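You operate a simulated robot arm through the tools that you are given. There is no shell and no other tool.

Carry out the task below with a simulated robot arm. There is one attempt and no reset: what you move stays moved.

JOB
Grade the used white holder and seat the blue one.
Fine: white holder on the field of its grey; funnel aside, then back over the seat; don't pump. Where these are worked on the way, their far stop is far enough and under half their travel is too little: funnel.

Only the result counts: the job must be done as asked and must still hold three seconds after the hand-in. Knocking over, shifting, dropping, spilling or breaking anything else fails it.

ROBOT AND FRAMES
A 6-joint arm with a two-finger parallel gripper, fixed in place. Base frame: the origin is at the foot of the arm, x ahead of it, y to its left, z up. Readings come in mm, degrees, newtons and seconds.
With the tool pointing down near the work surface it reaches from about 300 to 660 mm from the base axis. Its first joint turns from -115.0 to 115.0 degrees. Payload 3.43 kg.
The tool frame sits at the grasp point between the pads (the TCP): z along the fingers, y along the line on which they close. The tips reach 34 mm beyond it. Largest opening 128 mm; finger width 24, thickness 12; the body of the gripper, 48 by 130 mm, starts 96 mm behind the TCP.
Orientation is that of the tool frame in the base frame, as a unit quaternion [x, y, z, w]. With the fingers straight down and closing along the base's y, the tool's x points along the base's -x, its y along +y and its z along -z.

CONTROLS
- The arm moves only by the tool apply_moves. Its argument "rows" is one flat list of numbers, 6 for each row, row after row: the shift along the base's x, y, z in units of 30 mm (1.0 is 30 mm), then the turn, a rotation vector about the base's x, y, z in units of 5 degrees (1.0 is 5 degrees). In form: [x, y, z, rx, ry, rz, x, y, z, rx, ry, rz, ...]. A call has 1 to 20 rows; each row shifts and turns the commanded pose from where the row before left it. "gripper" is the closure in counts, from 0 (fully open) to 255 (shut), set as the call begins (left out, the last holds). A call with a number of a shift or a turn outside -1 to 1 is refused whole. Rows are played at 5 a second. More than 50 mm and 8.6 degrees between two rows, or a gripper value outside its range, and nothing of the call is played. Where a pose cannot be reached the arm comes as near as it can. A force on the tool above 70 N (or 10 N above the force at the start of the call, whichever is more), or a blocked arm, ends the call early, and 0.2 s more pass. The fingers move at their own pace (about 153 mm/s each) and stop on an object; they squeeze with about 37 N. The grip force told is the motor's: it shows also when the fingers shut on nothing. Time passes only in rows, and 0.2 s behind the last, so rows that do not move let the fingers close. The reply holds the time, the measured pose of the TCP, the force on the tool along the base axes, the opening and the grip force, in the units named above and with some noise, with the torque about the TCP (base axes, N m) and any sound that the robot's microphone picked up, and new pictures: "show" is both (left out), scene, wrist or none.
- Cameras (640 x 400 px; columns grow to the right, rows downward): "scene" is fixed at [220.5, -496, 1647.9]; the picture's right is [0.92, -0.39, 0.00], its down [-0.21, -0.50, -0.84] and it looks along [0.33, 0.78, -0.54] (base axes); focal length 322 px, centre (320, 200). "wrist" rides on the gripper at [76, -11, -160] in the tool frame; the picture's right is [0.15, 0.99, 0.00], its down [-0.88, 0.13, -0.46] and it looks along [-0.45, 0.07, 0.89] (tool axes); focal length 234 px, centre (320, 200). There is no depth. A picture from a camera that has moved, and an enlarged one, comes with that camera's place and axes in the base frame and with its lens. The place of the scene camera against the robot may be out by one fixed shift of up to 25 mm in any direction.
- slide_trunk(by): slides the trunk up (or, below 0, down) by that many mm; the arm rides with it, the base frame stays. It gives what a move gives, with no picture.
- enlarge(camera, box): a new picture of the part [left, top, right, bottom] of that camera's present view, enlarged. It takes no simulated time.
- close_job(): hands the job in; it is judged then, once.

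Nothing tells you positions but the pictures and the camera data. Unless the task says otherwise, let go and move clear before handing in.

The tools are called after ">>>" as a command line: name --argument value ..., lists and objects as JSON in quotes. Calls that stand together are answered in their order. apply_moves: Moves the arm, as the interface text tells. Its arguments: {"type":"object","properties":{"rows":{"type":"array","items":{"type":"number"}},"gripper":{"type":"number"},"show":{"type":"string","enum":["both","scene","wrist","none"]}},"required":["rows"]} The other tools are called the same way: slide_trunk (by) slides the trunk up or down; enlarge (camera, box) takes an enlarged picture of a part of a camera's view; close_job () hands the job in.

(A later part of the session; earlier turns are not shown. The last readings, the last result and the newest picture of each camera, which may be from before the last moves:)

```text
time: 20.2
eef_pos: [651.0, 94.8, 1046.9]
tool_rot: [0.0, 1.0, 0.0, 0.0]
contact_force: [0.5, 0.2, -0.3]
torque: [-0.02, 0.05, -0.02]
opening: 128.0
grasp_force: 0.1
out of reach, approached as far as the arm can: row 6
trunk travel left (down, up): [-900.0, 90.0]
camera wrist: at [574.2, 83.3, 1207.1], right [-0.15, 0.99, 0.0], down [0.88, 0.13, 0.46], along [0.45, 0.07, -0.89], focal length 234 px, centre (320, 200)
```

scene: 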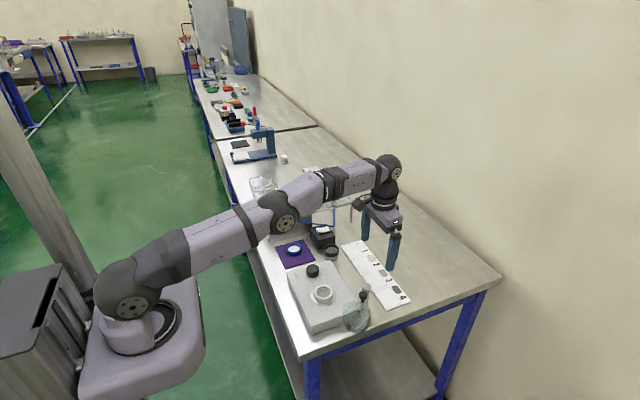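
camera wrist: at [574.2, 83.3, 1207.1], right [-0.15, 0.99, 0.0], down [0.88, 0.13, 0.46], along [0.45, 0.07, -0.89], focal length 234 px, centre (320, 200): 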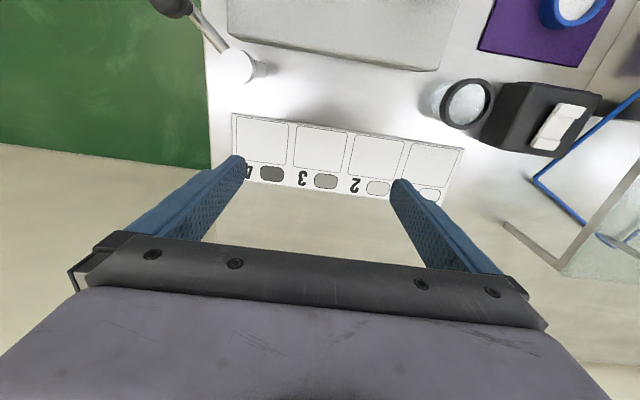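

Reach ends at about r≈658 at this height, so I'll grasp and place with the tool tilted slightly outward about the closing axis, which keeps the holder level. First I'll measure the chart precisely from here.

>>> enlarge --camera "wrist" --box '[220, 100, 480, 210]'

>>> enlarge --camera "scene" --box '[335, 230, 420, 320]'

```text
2.46 times, centred on (350, 155) of wrist
camera zoom: at [574.2, 83.3, 1207.1], right [-0.15, 0.99, 0.0], down [0.88, 0.13, 0.46], along [0.45, 0.07, -0.89], focal length 576 px, centre (246, 311)
```

zoom: 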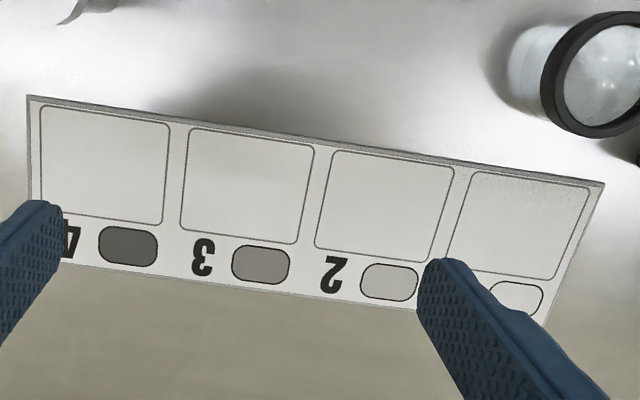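

```text
4.44 times, centred on (378, 275) of scene
camera zoom: at [220.5, -496.0, 1647.9], right [0.92, -0.39, 0.0], down [-0.21, -0.5, -0.84], along [0.33, 0.78, -0.54], focal length 1430 px, centre (64, -133)
```

zoom: 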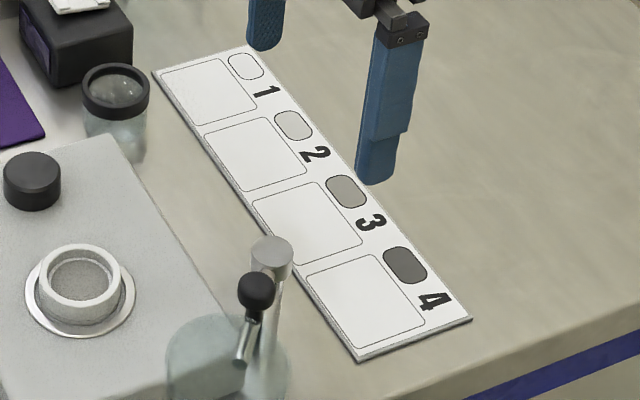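

Field 3 is centred near (658, 97) and the patch-3 match holds from this angle too. I'll go back over the seat with about 8° of outward tilt and the opening limited to 80 mm to stay clear of the pump button.

>>> apply_moves --rows '[-0.87, -0.11, 0, 0, -0.23, 0, -0.87, -0.11, 0, 0, -0.23, 0, -0.87, -0.11, 0, 0, -0.23, 0, -0.87, -0.11, 0, 0, -0.23, 0, -0.87, -0.11, 0, 0, -0.23, 0, -0.87, -0.11, 0, 0, -0.23, 0, -0.87, -0.11, 0, 0, -0.23, 0, 0, 0, 0, 0, 0, 0]' --gripper 96 --show "both"

```text
time: 22.0
eef_pos: [469.5, 72.6, 1050.0]
tool_rot: [0.0, 0.997, -0.001, 0.071]
contact_force: [0.1, 0.0, 0.2]
torque: [0.0, 0.03, 0.03]
opening: 79.8
grasp_force: 0.0
trunk travel left (down, up): [-900.0, 90.0]
camera wrist: at [370.8, 60.1, 1197.0], right [-0.15, 0.99, -0.02], down [0.81, 0.13, 0.57], along [0.57, 0.07, -0.82], focal length 234 px, centre (320, 200)
```

scene: 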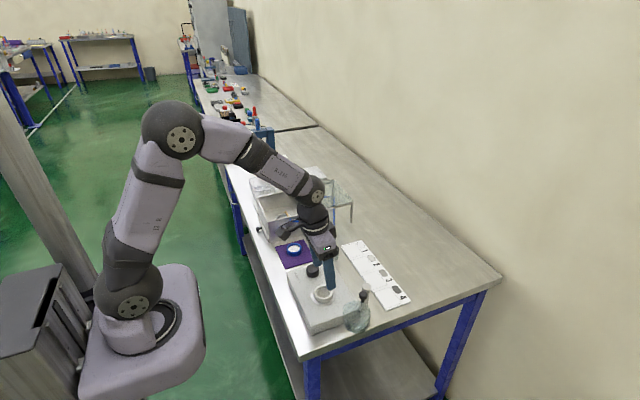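
wrist: 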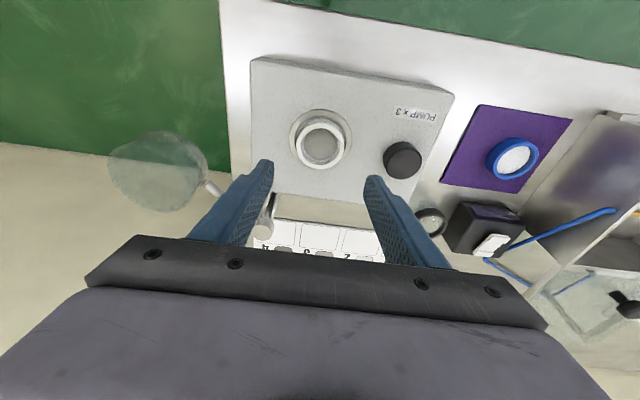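

>>> enlarge --camera "wrist" --box '[250, 80, 410, 210]'

>>> enlarge --camera "scene" --box '[280, 225, 380, 325]'

```text
3.08 times, centred on (330, 145) of wrist
camera zoom: at [370.8, 60.1, 1197.0], right [-0.15, 0.99, -0.02], down [0.81, 0.13, 0.57], along [0.57, 0.07, -0.82], focal length 720 px, centre (289, 369)
```

zoom: 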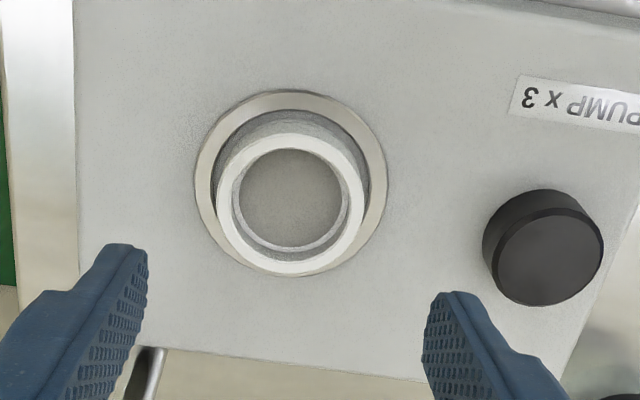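

```text
4.00 times, centred on (330, 275) of scene
camera zoom: at [220.5, -496.0, 1647.9], right [0.92, -0.39, 0.0], down [-0.21, -0.5, -0.84], along [0.33, 0.78, -0.54], focal length 1287 px, centre (280, -100)
```

zoom: 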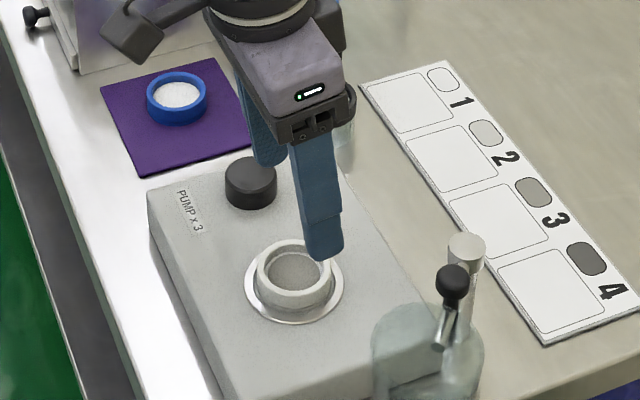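

The white holder is centred at (471, 71) with its top at about z=949. I'll descend in two stages, checking the image in between.

>>> apply_moves --rows '[-0.07, -0.05, -0.9, 0, 0, 0, 0, 0, -0.9, 0, 0, 0, 0, 0, 0, 0, 0, 0]' --show "wrist"

>>> enlarge --camera "wrist" --box '[230, 80, 410, 230]'

>>> enlarge --camera "scene" --box '[280, 225, 380, 325]'

```text
time: 22.8
eef_pos: [464.5, 68.8, 993.3]
tool_rot: [0.0, 0.997, 0.0, 0.071]
contact_force: [-0.2, 0.4, -0.4]
torque: [0.0, 0.01, 0.02]
opening: 79.8
grasp_force: 0.1
trunk travel left (down, up): [-900.0, 90.0]
camera wrist: at [367.7, 58.0, 1142.1], right [-0.15, 0.99, -0.02], down [0.81, 0.13, 0.57], along [0.57, 0.07, -0.82], focal length 234 px, centre (320, 200)
```

wrist: 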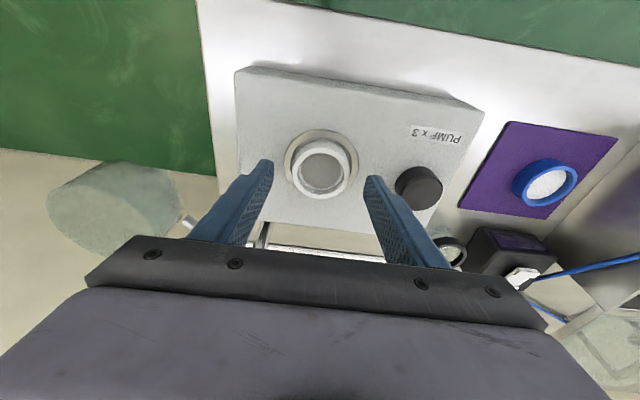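

```text
2.67 times, centred on (320, 155) of wrist
camera zoom: at [367.7, 58.0, 1142.1], right [-0.15, 0.99, -0.02], down [0.81, 0.13, 0.57], along [0.57, 0.07, -0.82], focal length 624 px, centre (320, 320)
```

zoom: 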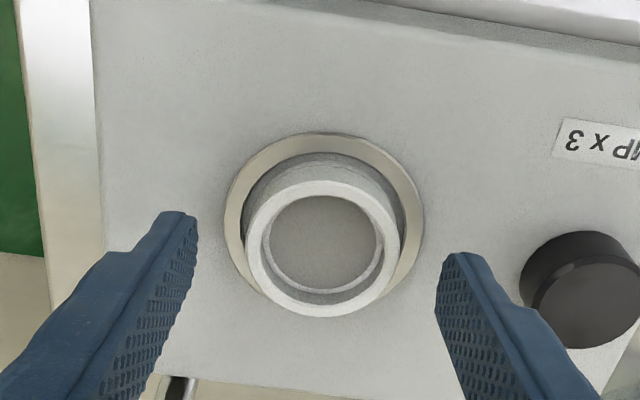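

```text
4.00 times, centred on (330, 275) of scene
camera zoom: at [220.5, -496.0, 1647.9], right [0.92, -0.39, 0.0], down [-0.21, -0.5, -0.84], along [0.33, 0.78, -0.54], focal length 1287 px, centre (280, -100)
```

zoom: 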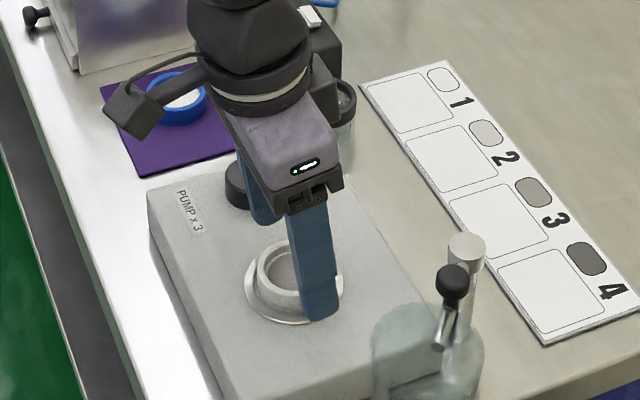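

Alignment looks good. I'll descend the last 27 mm and close on the ring.

>>> apply_moves --rows '[0.04, 0.01, -0.45, 0, 0, 0, 0, 0, -0.45, 0, 0, 0, 0, 0, 0, 0, 0, 0]' --show "wrist"

>>> enlarge --camera "wrist" --box '[230, 100, 410, 250]'

>>> enlarge --camera "scene" --box '[300, 250, 370, 320]'

```text
time: 23.6
eef_pos: [466.4, 70.0, 976.3]
tool_rot: [-0.001, 0.997, 0.002, 0.079]
contact_force: [-15.7, -1.8, 35.8]
torque: [-1.46, 0.77, -0.5]
opening: 81.0
grasp_force: 1.0
trunk travel left (down, up): [-900.0, 90.0]
stopped in row 3: the force on the tool passed its limit at 72 N (the readings are from after the stop); the commanded pose is now the measured one
camera wrist: at [366.3, 58.1, 1121.6], right [-0.15, 0.99, -0.02], down [0.8, 0.13, 0.59], along [0.59, 0.07, -0.81], focal length 234 px, centre (320, 200)
```

wrist: 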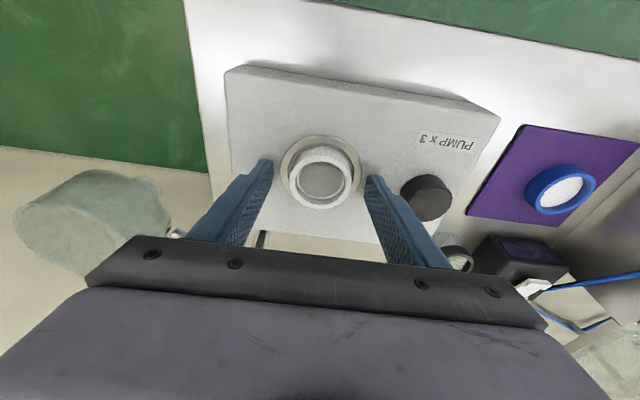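

```text
2.67 times, centred on (320, 175) of wrist
camera zoom: at [366.3, 58.1, 1121.6], right [-0.15, 0.99, -0.02], down [0.8, 0.13, 0.59], along [0.59, 0.07, -0.81], focal length 624 px, centre (320, 267)
```

zoom: 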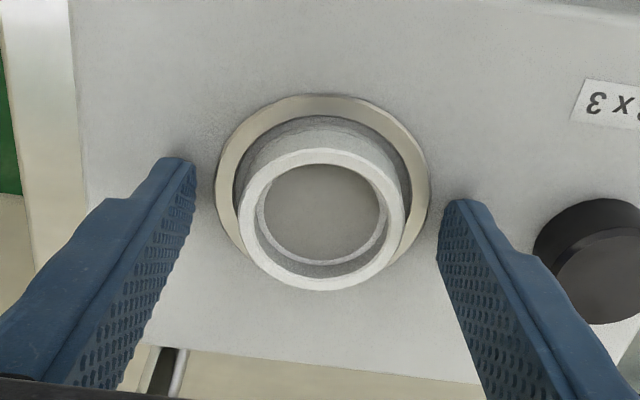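

```text
5.71 times, centred on (335, 285) of scene
camera zoom: at [220.5, -496.0, 1647.9], right [0.92, -0.39, 0.0], down [-0.21, -0.5, -0.84], along [0.33, 0.78, -0.54], focal length 1839 px, centre (234, -286)
```

zoom: 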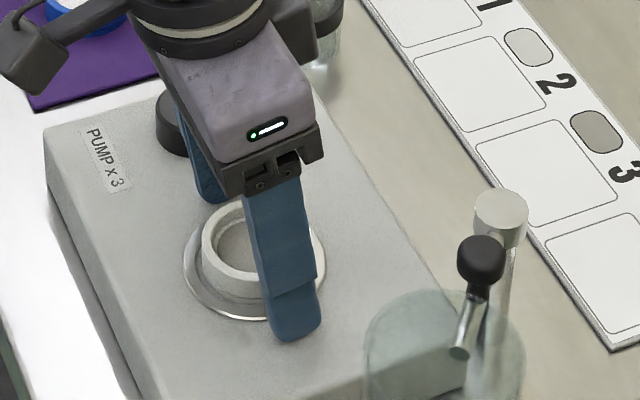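

The fingertips touched the pump's top plate at tip z≈941, so the surfaces lie about 10 mm higher than I took them to be. The wrist views then agree on a ring centre of (466.5, 70) with its top at about 960. I'll back off 5 mm at once and correct x.

>>> apply_moves --rows '[0, 0, 0.18, 0, 0.2, 0, -0.1, 0.0, 0, 0, 0, 0, 0, 0, 0, 0, 0, 0]' --show "both"

>>> enlarge --camera "wrist" --box '[230, 100, 410, 250]'

>>> enlarge --camera "scene" --box '[270, 220, 400, 340]'

```text
time: 24.4
eef_pos: [469.6, 70.4, 975.4]
tool_rot: [-0.001, 0.998, 0.001, 0.069]
contact_force: [0.9, 0.3, 0.8]
torque: [-0.01, 0.0, 0.01]
opening: 80.0
grasp_force: 0.1
trunk travel left (down, up): [-900.0, 90.0]
camera wrist: at [371.1, 58.7, 1124.7], right [-0.15, 0.99, -0.02], down [0.81, 0.13, 0.57], along [0.57, 0.07, -0.82], focal length 234 px, centre (320, 200)
```

scene: 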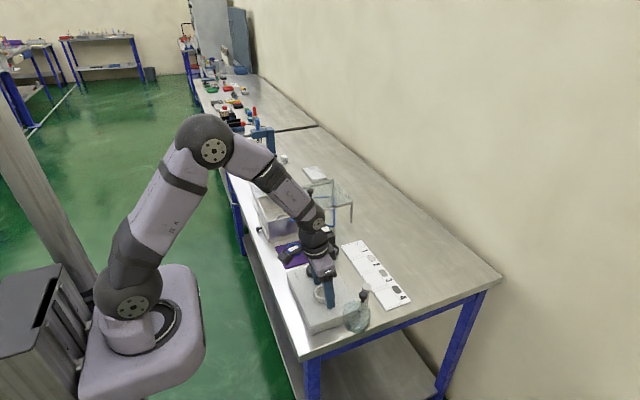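
wrist: 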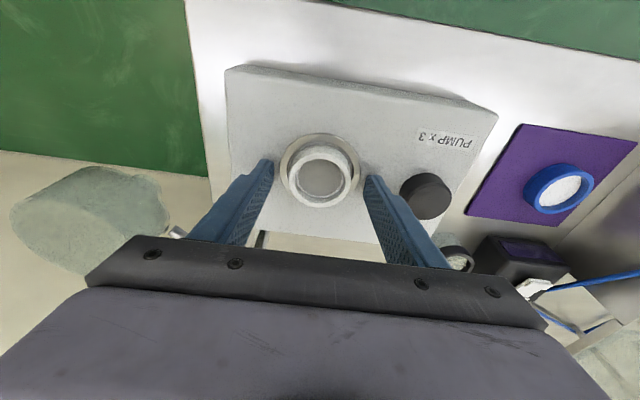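

```text
2.67 times, centred on (320, 175) of wrist
camera zoom: at [371.1, 58.7, 1124.7], right [-0.15, 0.99, -0.02], down [0.81, 0.13, 0.57], along [0.57, 0.07, -0.82], focal length 624 px, centre (320, 267)
```

zoom: 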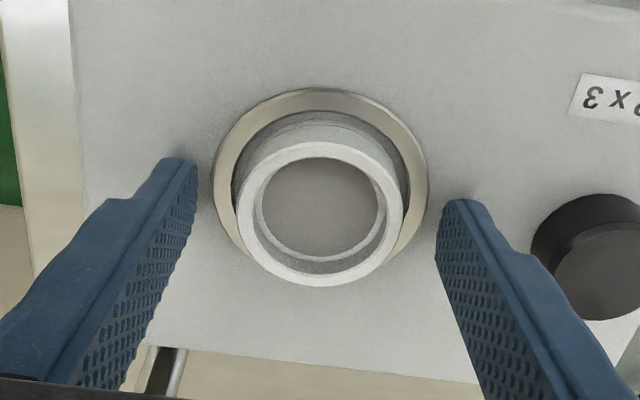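

```text
3.33 times, centred on (335, 280) of scene
camera zoom: at [220.5, -496.0, 1647.9], right [0.92, -0.39, 0.0], down [-0.21, -0.5, -0.84], along [0.33, 0.78, -0.54], focal length 1073 px, centre (270, -67)
```

zoom: 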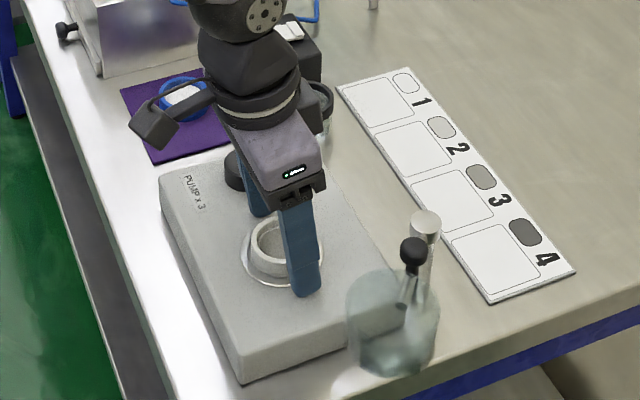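

No contact now, and the pump hasn't moved. I'll raise 4 mm, shift x to centre the pads on the ring, then close.

>>> apply_moves --rows '[-0.2, -0.01, 0.13, 0, 0, 0, 0, 0, 0, 0, 0, 0]' --show "none"

>>> apply_moves --rows '[0, 0, 0, 0, 0, 0, 0, 0, 0, 0, 0, 0, 0, 0, 0, 0, 0, 0, 0, 0, 0, 0, 0, 0]' --gripper 255 --show "both"

>>> enlarge --camera "wrist" --box '[230, 100, 410, 250]'

```text
time: 25.0
eef_pos: [463.4, 70.2, 980.3]
tool_rot: [-0.001, 0.998, 0.0, 0.069]
contact_force: [1.0, -0.3, 0.4]
torque: [-0.02, 0.01, -0.03]
opening: 80.0
grasp_force: 0.0
trunk travel left (down, up): [-900.0, 90.0]
```

```text
time: 26.0
eef_pos: [462.4, 68.9, 980.1]
tool_rot: [0.0, 0.998, 0.002, 0.069]
contact_force: [0.5, 1.1, -0.4]
torque: [-0.02, -0.01, 0.0]
opening: 50.3
grasp_force: 37.3
trunk travel left (down, up): [-900.0, 90.0]
camera wrist: at [365.4, 58.1, 1128.9], right [-0.15, 0.99, -0.02], down [0.81, 0.13, 0.57], along [0.57, 0.07, -0.82], focal length 234 px, centre (320, 200)
```

scene: 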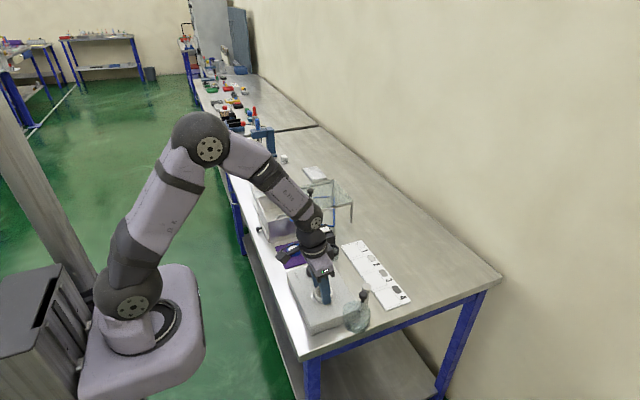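
wrist: 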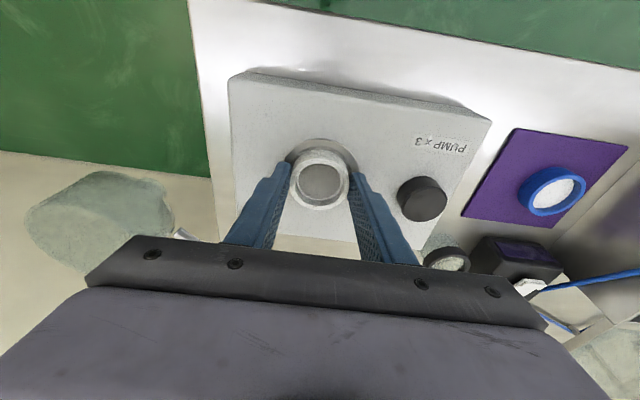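

```text
2.67 times, centred on (320, 175) of wrist
camera zoom: at [365.4, 58.1, 1128.9], right [-0.15, 0.99, -0.02], down [0.81, 0.13, 0.57], along [0.57, 0.07, -0.82], focal length 624 px, centre (320, 267)
```

zoom: 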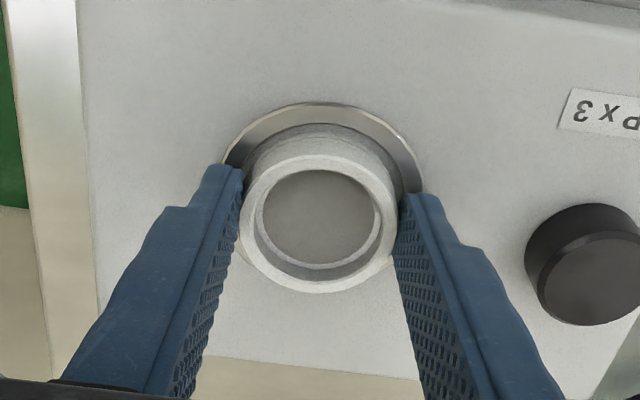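

Gripped at 50.3 mm. I'll lift straight up, gently at first.

>>> apply_moves --rows '[0, 0, 0.15, 0, 0, 0, 0, 0, 0.2, 0, 0, 0, 0, 0, 0.3, 0, 0, 0, 0, 0, 0.6, 0, 0, 0, 0, 0, 0.8, 0, 0, 0, 0, 0, 0.8, 0, 0, 0, 0, 0, 0, 0, 0, 0]' --show "both"

>>> enlarge --camera "wrist" --box '[230, 100, 410, 250]'

>>> enlarge --camera "scene" --box '[270, 220, 400, 340]'

```text
time: 27.6
eef_pos: [464.0, 68.0, 1066.4]
tool_rot: [-0.001, 0.998, 0.001, 0.068]
contact_force: [-0.6, -0.1, -0.6]
torque: [0.0, 0.0, 0.04]
opening: 0.1
grasp_force: 33.7
trunk travel left (down, up): [-900.0, 90.0]
camera wrist: at [366.1, 56.7, 1214.4], right [-0.15, 0.99, -0.02], down [0.81, 0.13, 0.57], along [0.57, 0.07, -0.82], focal length 234 px, centre (320, 200)
```

scene: 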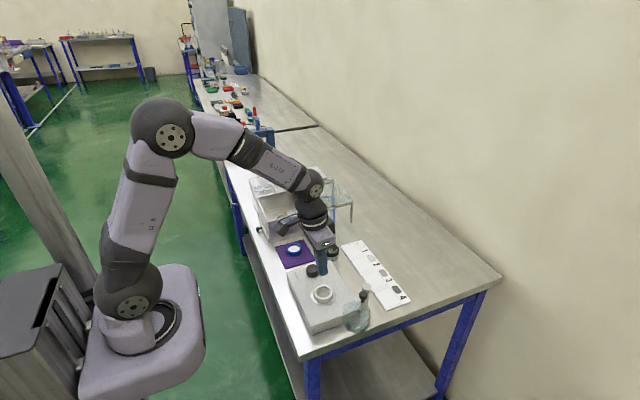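
wrist: 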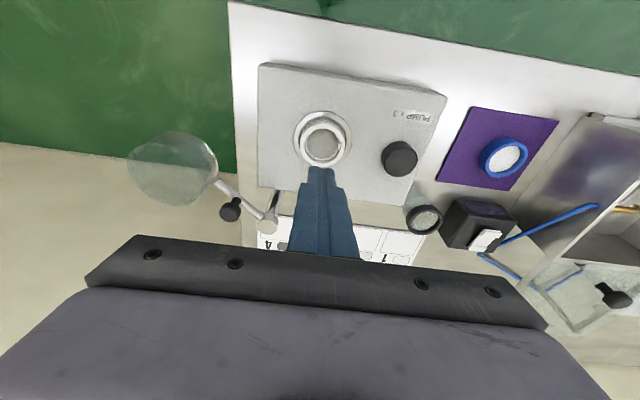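

```text
2.67 times, centred on (320, 175) of wrist
camera zoom: at [366.1, 56.7, 1214.4], right [-0.15, 0.99, -0.02], down [0.81, 0.13, 0.57], along [0.57, 0.07, -0.82], focal length 624 px, centre (320, 267)
```

zoom: 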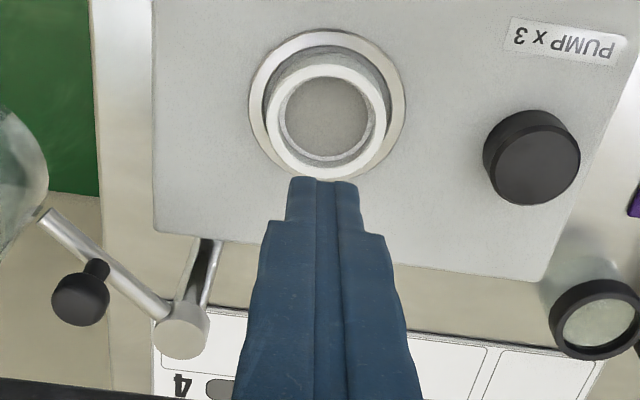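

```text
3.33 times, centred on (335, 280) of scene
camera zoom: at [220.5, -496.0, 1647.9], right [0.92, -0.39, 0.0], down [-0.21, -0.5, -0.84], along [0.33, 0.78, -0.54], focal length 1073 px, centre (270, -67)
```

zoom: 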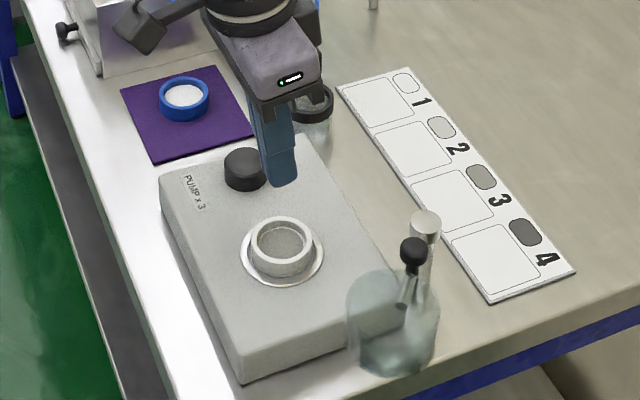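

The fingers slid off and the holder is still in the seat. I'll look closely at its wall shape before retrying.

>>> enlarge --camera "wrist" --box '[290, 100, 355, 155]'

>>> enlarge --camera "scene" --box '[300, 275, 345, 310]'

>>> enlarge --camera "scene" --box '[275, 230, 315, 270]'

>>> enlarge --camera "wrist" --box '[440, 100, 560, 200]'

```text
7.27 times, centred on (322, 128) of wrist
camera zoom: at [366.1, 56.7, 1214.4], right [-0.15, 0.99, -0.02], down [0.81, 0.13, 0.57], along [0.57, 0.07, -0.82], focal length 1703 px, centre (302, 727)
```

zoom: 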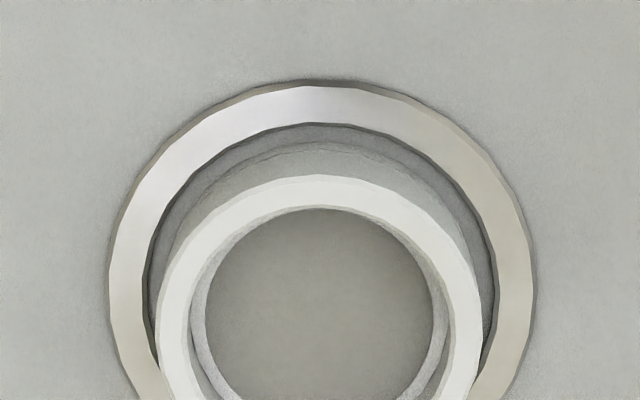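

```text
11.43 times, centred on (322, 292) of scene
camera zoom: at [220.5, -496.0, 1647.9], right [0.92, -0.39, 0.0], down [-0.21, -0.5, -0.84], along [0.33, 0.78, -0.54], focal length 3677 px, centre (291, -857)
```

zoom: 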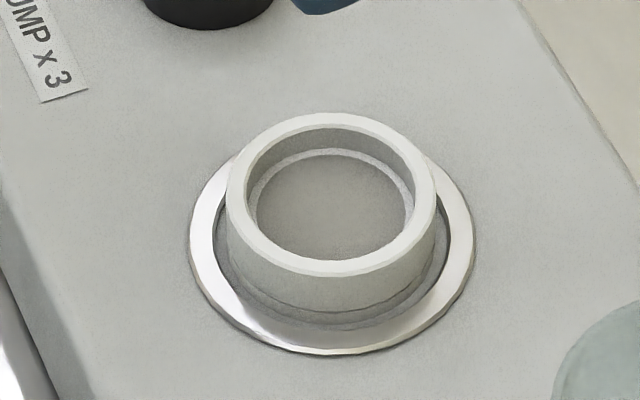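

```text
10.00 times, centred on (295, 250) of scene
camera zoom: at [220.5, -496.0, 1647.9], right [0.92, -0.39, 0.0], down [-0.21, -0.5, -0.84], along [0.33, 0.78, -0.54], focal length 3218 px, centre (570, -300)
```

zoom: 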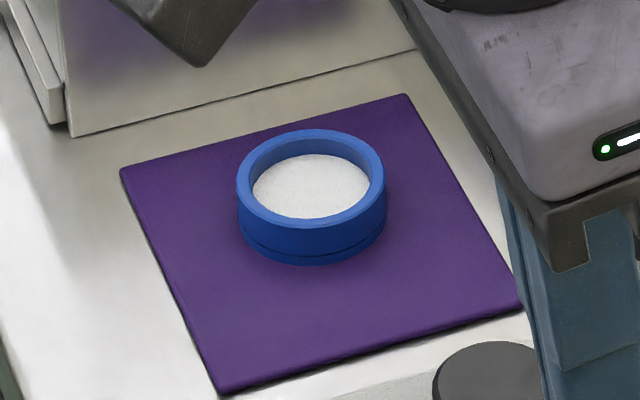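

```text
4.00 times, centred on (500, 150) of wrist
camera zoom: at [366.1, 56.7, 1214.4], right [-0.15, 0.99, -0.02], down [0.81, 0.13, 0.57], along [0.57, 0.07, -0.82], focal length 937 px, centre (-400, 400)
```

zoom: 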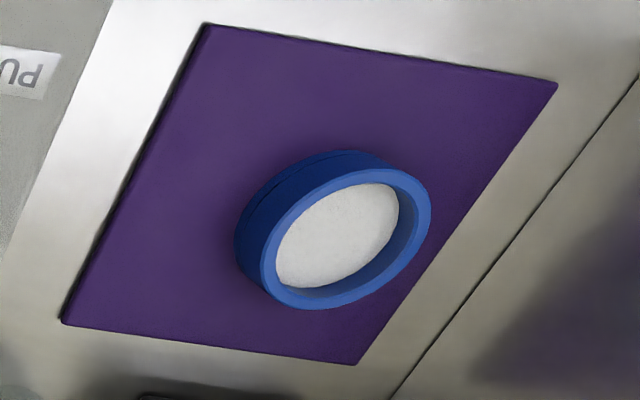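

The holder is a ring about 15 mm tall standing inside a flange. Something in the seat may be retaining it, so I'll regrip slightly deeper and lift in tiny steps while watching force and opening.

>>> apply_moves --rows '[0, 0, 0, 0, 0, 0, 0.0, 0.04, -0.6, 0, 0, 0, 0, 0, -0.8, 0, 0, 0, 0, 0, -0.8, 0, 0, 0, 0, 0, -0.5, 0, 0, 0, 0, 0, -0.16, 0, 0, 0, 0, 0, 0, 0, 0, 0]' --gripper 96 --show "wrist"

>>> enlarge --camera "wrist" --box '[230, 100, 410, 250]'

```text
time: 29.2
eef_pos: [463.9, 70.6, 979.8]
tool_rot: [-0.001, 0.998, 0.001, 0.069]
contact_force: [0.8, -1.0, 0.7]
torque: [0.04, 0.02, -0.03]
opening: 80.0
grasp_force: 0.0
trunk travel left (down, up): [-900.0, 90.0]
camera wrist: at [365.3, 59.0, 1128.4], right [-0.15, 0.99, -0.02], down [0.81, 0.13, 0.57], along [0.57, 0.07, -0.82], focal length 234 px, centre (320, 200)
```

wrist: 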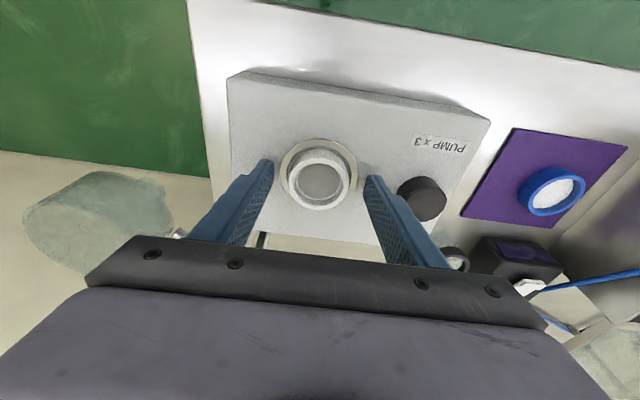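

```text
2.67 times, centred on (320, 175) of wrist
camera zoom: at [365.3, 59.0, 1128.4], right [-0.15, 0.99, -0.02], down [0.81, 0.13, 0.57], along [0.57, 0.07, -0.82], focal length 624 px, centre (320, 267)
```

zoom: 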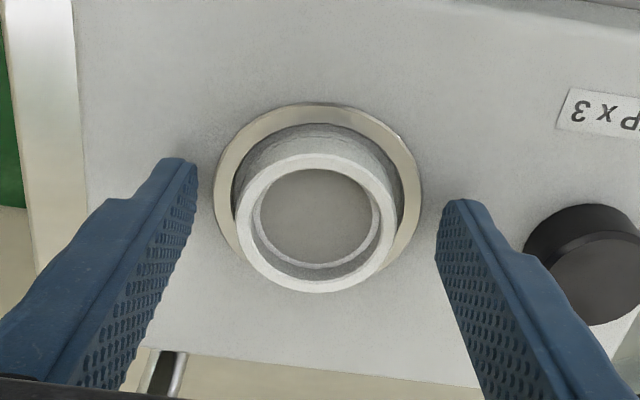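

>>> apply_moves --rows '[0, 0, -0.04, 0, 0, 0, 0, 0, 0, 0, 0, 0]' --show "none"

>>> apply_moves --rows '[0, 0, 0, 0, 0, 0, 0, 0, 0, 0, 0, 0, 0, 0, 0, 0, 0, 0, 0, 0, 0, 0, 0, 0]' --gripper 255 --show "none"

>>> apply_moves --rows '[0, 0, 0.03, 0, 0, 0, 0, 0, 0.03, 0, 0, 0, 0, 0, 0, 0, 0, 0]' --show "none"

>>> apply_moves --rows '[0, 0, 0.03, 0, 0, 0, 0, 0, 0.03, 0, 0, 0, 0, 0, 0, 0, 0, 0]' --show "wrist"

>>> enlarge --camera "wrist" --box '[230, 100, 410, 250]'

```text
time: 29.8
eef_pos: [462.0, 70.7, 978.9]
tool_rot: [0.001, 0.998, 0.001, 0.069]
contact_force: [-0.4, 0.4, -0.4]
torque: [-0.01, 0.0, -0.04]
opening: 79.8
grasp_force: 0.1
trunk travel left (down, up): [-900.0, 90.0]
```

```text
time: 30.8
eef_pos: [462.9, 70.9, 979.2]
tool_rot: [-0.001, 0.998, 0.001, 0.069]
contact_force: [0.5, 0.0, 0.3]
torque: [-0.02, -0.03, 0.03]
opening: 49.8
grasp_force: 36.7
trunk travel left (down, up): [-900.0, 90.0]
```

```text
time: 31.6
eef_pos: [464.7, 70.9, 981.0]
tool_rot: [-0.002, 0.998, 0.001, 0.068]
contact_force: [-0.9, -0.3, 0.1]
torque: [0.01, -0.01, 0.0]
opening: 50.1
grasp_force: 36.8
trunk travel left (down, up): [-900.0, 90.0]
```

```text
time: 32.4
eef_pos: [462.9, 71.4, 983.7]
tool_rot: [-0.001, 0.998, 0.002, 0.068]
contact_force: [0.6, -0.4, 0.2]
torque: [0.02, 0.01, -0.05]
opening: 49.8
grasp_force: 37.0
trunk travel left (down, up): [-900.0, 90.0]
camera wrist: at [365.3, 58.9, 1131.4], right [-0.15, 0.99, -0.02], down [0.81, 0.13, 0.57], along [0.57, 0.07, -0.82], focal length 234 px, centre (320, 200)
```

wrist: 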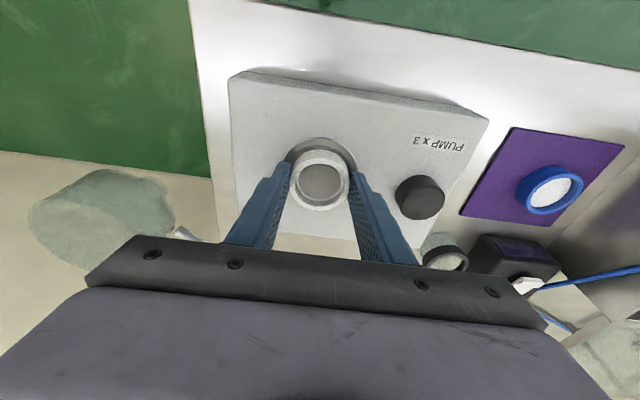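

```text
2.67 times, centred on (320, 175) of wrist
camera zoom: at [365.3, 58.9, 1131.4], right [-0.15, 0.99, -0.02], down [0.81, 0.13, 0.57], along [0.57, 0.07, -0.82], focal length 624 px, centre (320, 267)
```

zoom: 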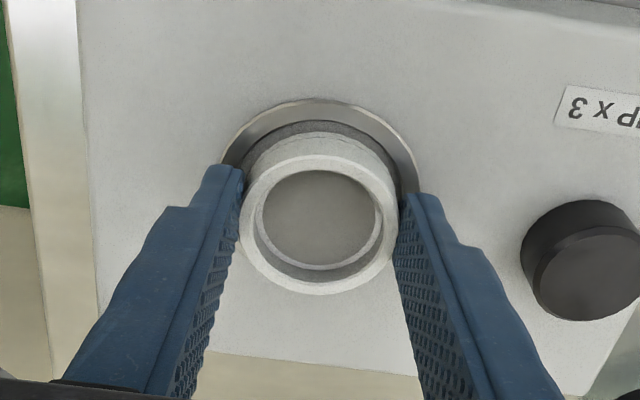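

The ring is rising with the gripper and there is no resistance. I'll keep lifting slowly.

>>> apply_moves --rows '[0, 0, 0.04, 0, 0, 0, 0, 0, 0.06, 0, 0, 0, 0, 0, 0.06, 0, 0, 0, 0, 0, 0.06, 0, 0, 0, 0, 0, 0.06, 0, 0, 0, 0, 0, 0.06, 0, 0, 0, 0, 0, 0.04, 0, 0, 0, 0, 0, 0, 0, 0, 0]' --show "both"

>>> enlarge --camera "wrist" --box '[230, 100, 410, 250]'

>>> enlarge --camera "scene" --box '[280, 240, 370, 320]'

```text
time: 34.2
eef_pos: [461.6, 70.3, 993.6]
tool_rot: [0.0, 0.998, 0.001, 0.069]
contact_force: [0.0, -0.8, -1.5]
torque: [-0.04, -0.01, 0.0]
opening: 49.7
grasp_force: 37.0
trunk travel left (down, up): [-900.0, 90.0]
camera wrist: at [364.8, 59.7, 1142.7], right [-0.15, 0.99, -0.02], down [0.81, 0.13, 0.57], along [0.57, 0.07, -0.82], focal length 234 px, centre (320, 200)
```

scene: 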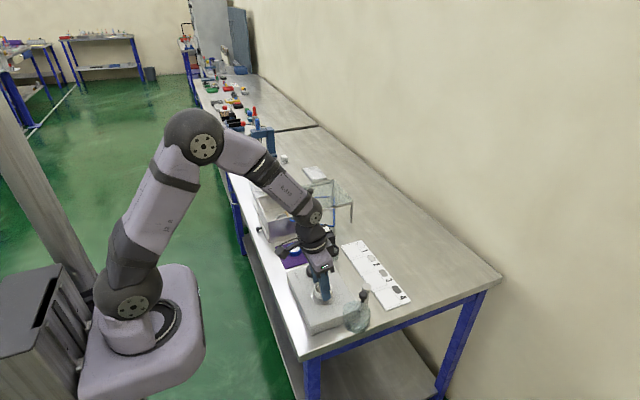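
wrist: 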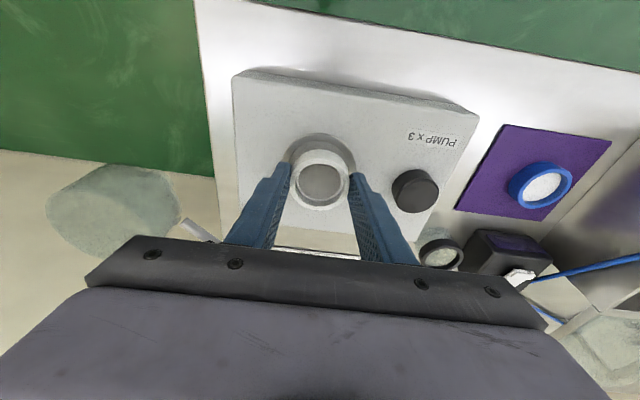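

```text
2.67 times, centred on (320, 175) of wrist
camera zoom: at [364.8, 59.7, 1142.7], right [-0.15, 0.99, -0.02], down [0.81, 0.13, 0.57], along [0.57, 0.07, -0.82], focal length 624 px, centre (320, 267)
```

zoom: 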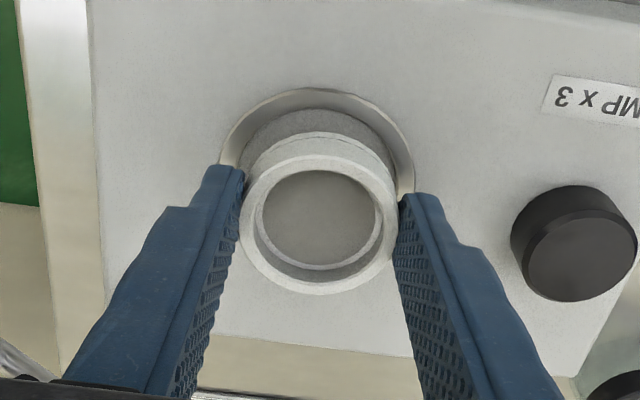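

```text
5.00 times, centred on (325, 280) of scene
camera zoom: at [220.5, -496.0, 1647.9], right [0.92, -0.39, 0.0], down [-0.21, -0.5, -0.84], along [0.33, 0.78, -0.54], focal length 1609 px, centre (295, -200)
```

zoom: 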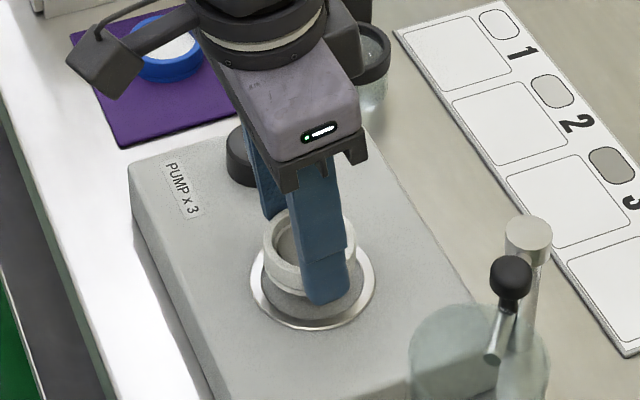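

The holder is out of the seat and held level. I'll raise it slowly another 30 mm, then carry it gently towards field 3.

>>> apply_moves --rows '[0, 0, 0.06, 0, 0, 0, 0, 0, 0.1, 0, 0, 0, 0, 0, 0.12, 0, 0, 0, 0, 0, 0.12, 0, 0, 0, 0, 0, 0.12, 0, 0, 0, 0, 0, 0.12, 0, 0, 0, 0, 0, 0.12, 0, 0, 0, 0, 0, 0.12, 0, 0, 0, 0, 0, 0.08, 0, 0, 0, 0, 0, 0.04, 0, 0, 0, 0, 0, 0, 0, 0, 0]' --show "wrist"

```text
time: 36.6
eef_pos: [462.9, 71.7, 1024.3]
tool_rot: [-0.001, 0.998, 0.001, 0.069]
contact_force: [0.4, 0.9, 0.1]
torque: [0.01, 0.0, -0.01]
opening: 49.9
grasp_force: 37.1
trunk travel left (down, up): [-900.0, 90.0]
camera wrist: at [365.5, 59.6, 1172.5], right [-0.15, 0.99, -0.02], down [0.81, 0.13, 0.57], along [0.57, 0.07, -0.82], focal length 234 px, centre (320, 200)
```

wrist: 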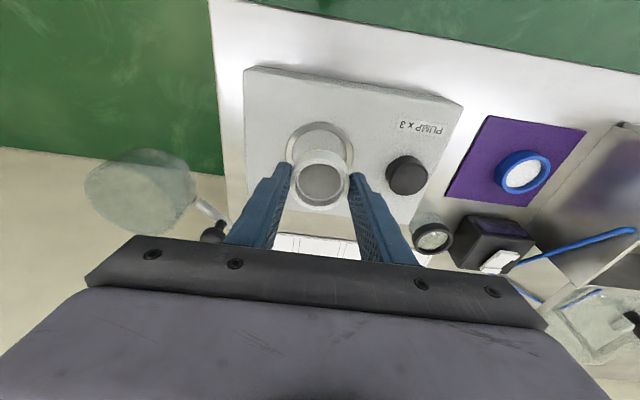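

>>> apply_moves --rows '[0.1, 0.0136, 0, 0, 0, 0, 0.15, 0.02, 0, 0, 0, 0, 0.2, 0.027, 0, 0, 0, 0, 0.25, 0.034, 0, 0, 0, 0, 0.25, 0.034, 0, 0, 0, 0, 0.25, 0.034, 0, 0, 0, 0, 0.25, 0.034, 0, 0, 0, 0, 0.25, 0.034, 0, 0, 0, 0, 0.25, 0.034, 0, 0, 0, 0, 0.25, 0.034, 0, 0, 0, 0, 0.25, 0.034, 0, 0, 0, 0, 0.25, 0.034, 0, 0, 0, 0, 0.25, 0.034, 0, 0, 0, 0, 0.2, 0.027, 0, 0, 0, 0, 0.15, 0.02, 0, 0, 0, 0, 0.1, 0.014, 0, 0, 0, 0, 0, 0, 0, 0, 0, 0]' --show "scene"

>>> apply_moves --rows '[0.1, 0.0136, 0, 0, 0, 0, 0.15, 0.02, 0, 0, 0, 0, 0.2, 0.027, 0, 0, 0, 0, 0.25, 0.034, 0, 0, 0, 0, 0.25, 0.034, 0, 0, 0, 0, 0.25, 0.034, 0, 0, 0, 0, 0.25, 0.034, 0, 0, 0, 0, 0.25, 0.034, 0, 0, 0, 0, 0.25, 0.034, 0, 0, 0, 0, 0.25, 0.034, 0, 0, 0, 0, 0.25, 0.034, 0, 0, 0, 0, 0.2, 0.027, 0, 0, 0, 0, 0.15, 0.02, 0, 0, 0, 0, 0.07, 0.014, 0, 0, 0, 0, 0, 0, 0, 0, 0, 0]' --show "both"

>>> enlarge --camera "wrist" --box '[220, 90, 420, 250]'

>>> enlarge --camera "scene" --box '[330, 220, 430, 310]'

```text
time: 40.2
eef_pos: [565.1, 84.3, 1024.0]
tool_rot: [0.0, 0.998, 0.001, 0.068]
contact_force: [0.1, -0.6, -0.4]
torque: [-0.01, 0.01, 0.02]
opening: 50.0
grasp_force: 37.1
trunk travel left (down, up): [-900.0, 90.0]
```

scene: 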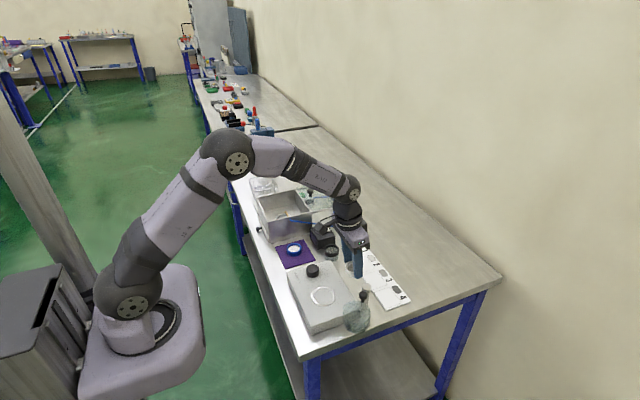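

```text
time: 43.4
eef_pos: [650.9, 96.2, 1025.4]
tool_rot: [-0.001, 0.998, 0.001, 0.069]
contact_force: [0.8, 0.0, -0.9]
torque: [0.03, 0.02, 0.01]
opening: 50.0
grasp_force: 36.8
trunk travel left (down, up): [-900.0, 90.0]
camera wrist: at [554.0, 85.1, 1172.8], right [-0.15, 0.99, -0.02], down [0.81, 0.13, 0.57], along [0.57, 0.07, -0.82], focal length 234 px, centre (320, 200)
```

scene: 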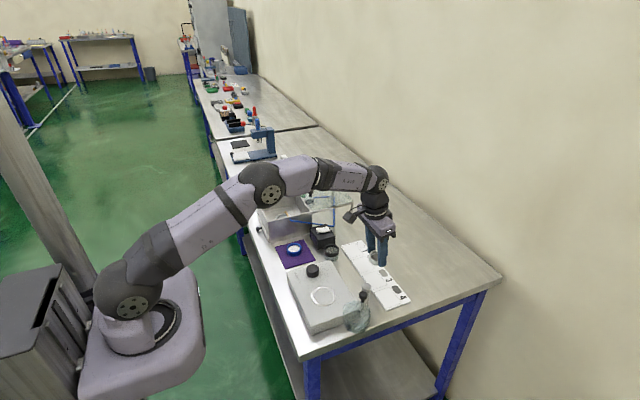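
wrist: 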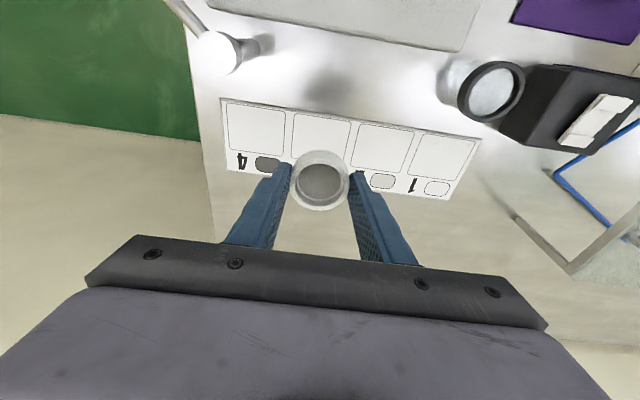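

```text
2.50 times, centred on (320, 170) of wrist
camera zoom: at [554.0, 85.1, 1172.8], right [-0.15, 0.99, -0.02], down [0.81, 0.13, 0.57], along [0.57, 0.07, -0.82], focal length 585 px, centre (320, 275)
```

zoom: 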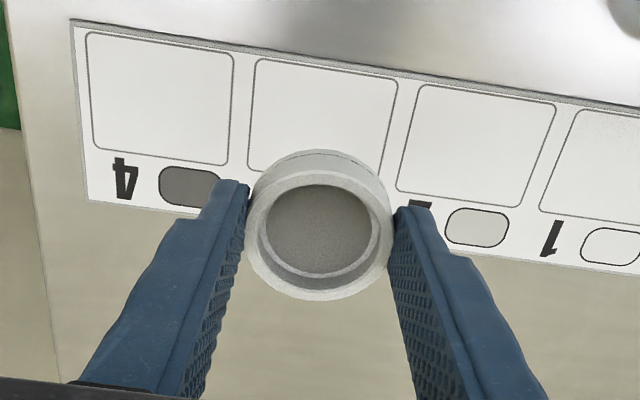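

```text
4.44 times, centred on (380, 265) of scene
camera zoom: at [220.5, -496.0, 1647.9], right [0.92, -0.39, 0.0], down [-0.21, -0.5, -0.84], along [0.33, 0.78, -0.54], focal length 1430 px, centre (53, -89)
```

zoom: 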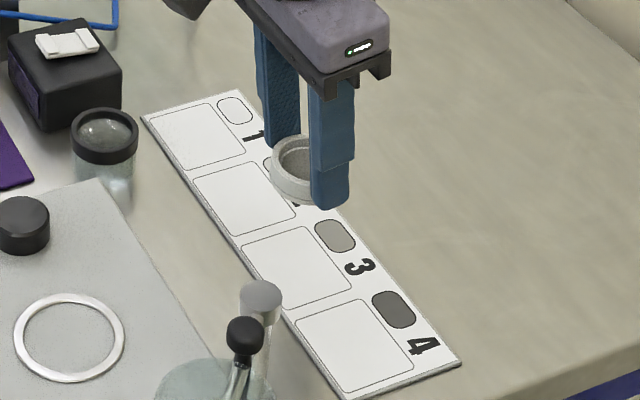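

The holder is above field 3, and its disc still matches patch 3 best. I'll lower slowly to just above the chart and recheck.

>>> apply_moves --rows '[0.02, 0, -0.08, 0, 0, 0, 0.02, 0, -0.15, 0, 0, 0, 0, 0, -0.2, 0, 0, 0, 0, 0, -0.2, 0, 0, 0, 0, 0, -0.2, 0, 0, 0, 0, 0, -0.2, 0, 0, 0, 0, 0, -0.2, 0, 0, 0, 0, 0, -0.2, 0, 0, 0, 0, 0, -0.2, 0, 0, 0, 0, 0, -0.2, 0, 0, 0, 0, 0, -0.2, 0, 0, 0, 0, 0, -0.15, 0, 0, 0, 0, 0, -0.08, 0, 0, 0, 0, 0, 0, 0, 0, 0]' --show "both"

>>> enlarge --camera "wrist" --box '[220, 90, 420, 250]'

>>> enlarge --camera "scene" --box '[330, 220, 430, 310]'

```text
time: 46.4
eef_pos: [652.9, 96.6, 954.6]
tool_rot: [-0.001, 0.998, 0.001, 0.068]
contact_force: [-0.7, 0.4, -0.8]
torque: [-0.02, 0.01, 0.0]
opening: 49.5
grasp_force: 36.9
trunk travel left (down, up): [-900.0, 90.0]
camera wrist: at [554.5, 84.3, 1103.5], right [-0.15, 0.99, -0.02], down [0.81, 0.13, 0.57], along [0.57, 0.07, -0.82], focal length 234 px, centre (320, 200)
```

scene: 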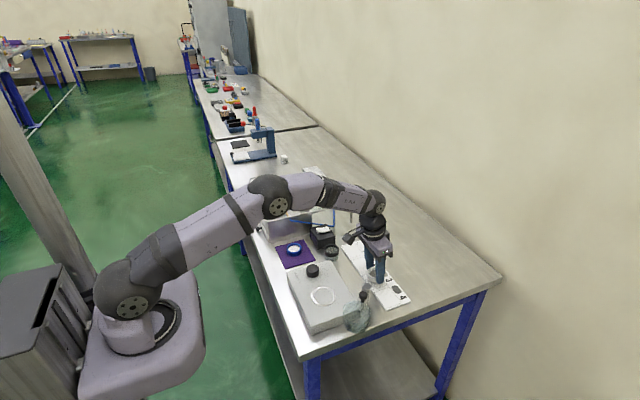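
wrist: 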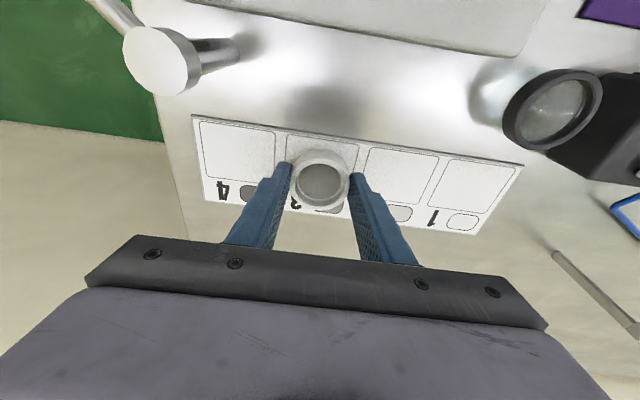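

```text
2.50 times, centred on (320, 170) of wrist
camera zoom: at [554.5, 84.3, 1103.5], right [-0.15, 0.99, -0.02], down [0.81, 0.13, 0.57], along [0.57, 0.07, -0.82], focal length 585 px, centre (320, 275)
```

zoom: 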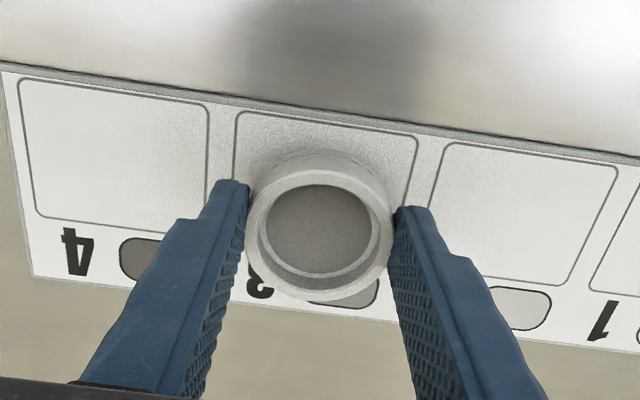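

```text
4.44 times, centred on (380, 265) of scene
camera zoom: at [220.5, -496.0, 1647.9], right [0.92, -0.39, 0.0], down [-0.21, -0.5, -0.84], along [0.33, 0.78, -0.54], focal length 1430 px, centre (53, -89)
```

zoom: 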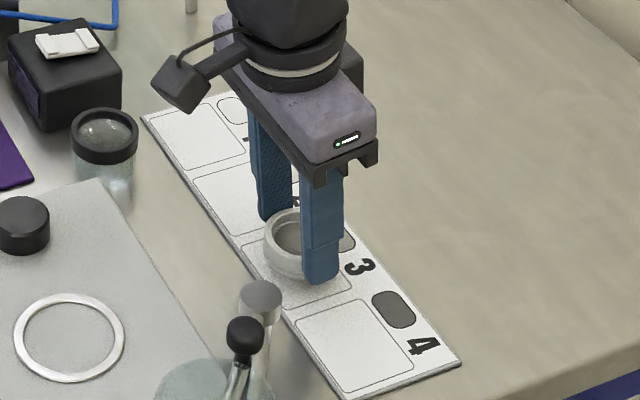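

>>> enlarge --camera "wrist" --box '[255, 140, 375, 225]'

>>> enlarge --camera "scene" --box '[370, 250, 430, 310]'

```text
4.71 times, centred on (315, 182) of wrist
camera zoom: at [554.5, 84.3, 1103.5], right [-0.15, 0.99, -0.02], down [0.81, 0.13, 0.57], along [0.57, 0.07, -0.82], focal length 1102 px, centre (344, 282)
```

zoom: 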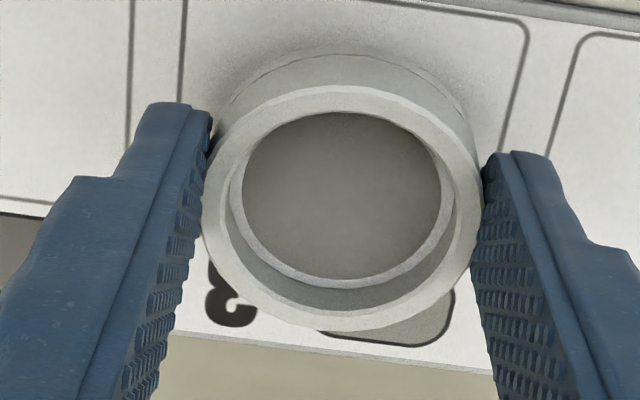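

```text
6.67 times, centred on (400, 280) of scene
camera zoom: at [220.5, -496.0, 1647.9], right [0.92, -0.39, 0.0], down [-0.21, -0.5, -0.84], along [0.33, 0.78, -0.54], focal length 2145 px, centre (-213, -333)
```

zoom: 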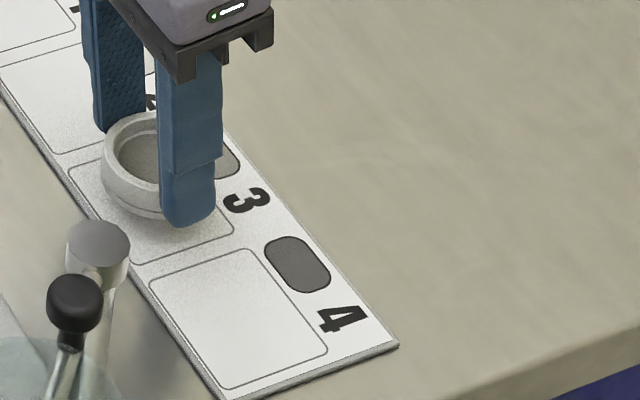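

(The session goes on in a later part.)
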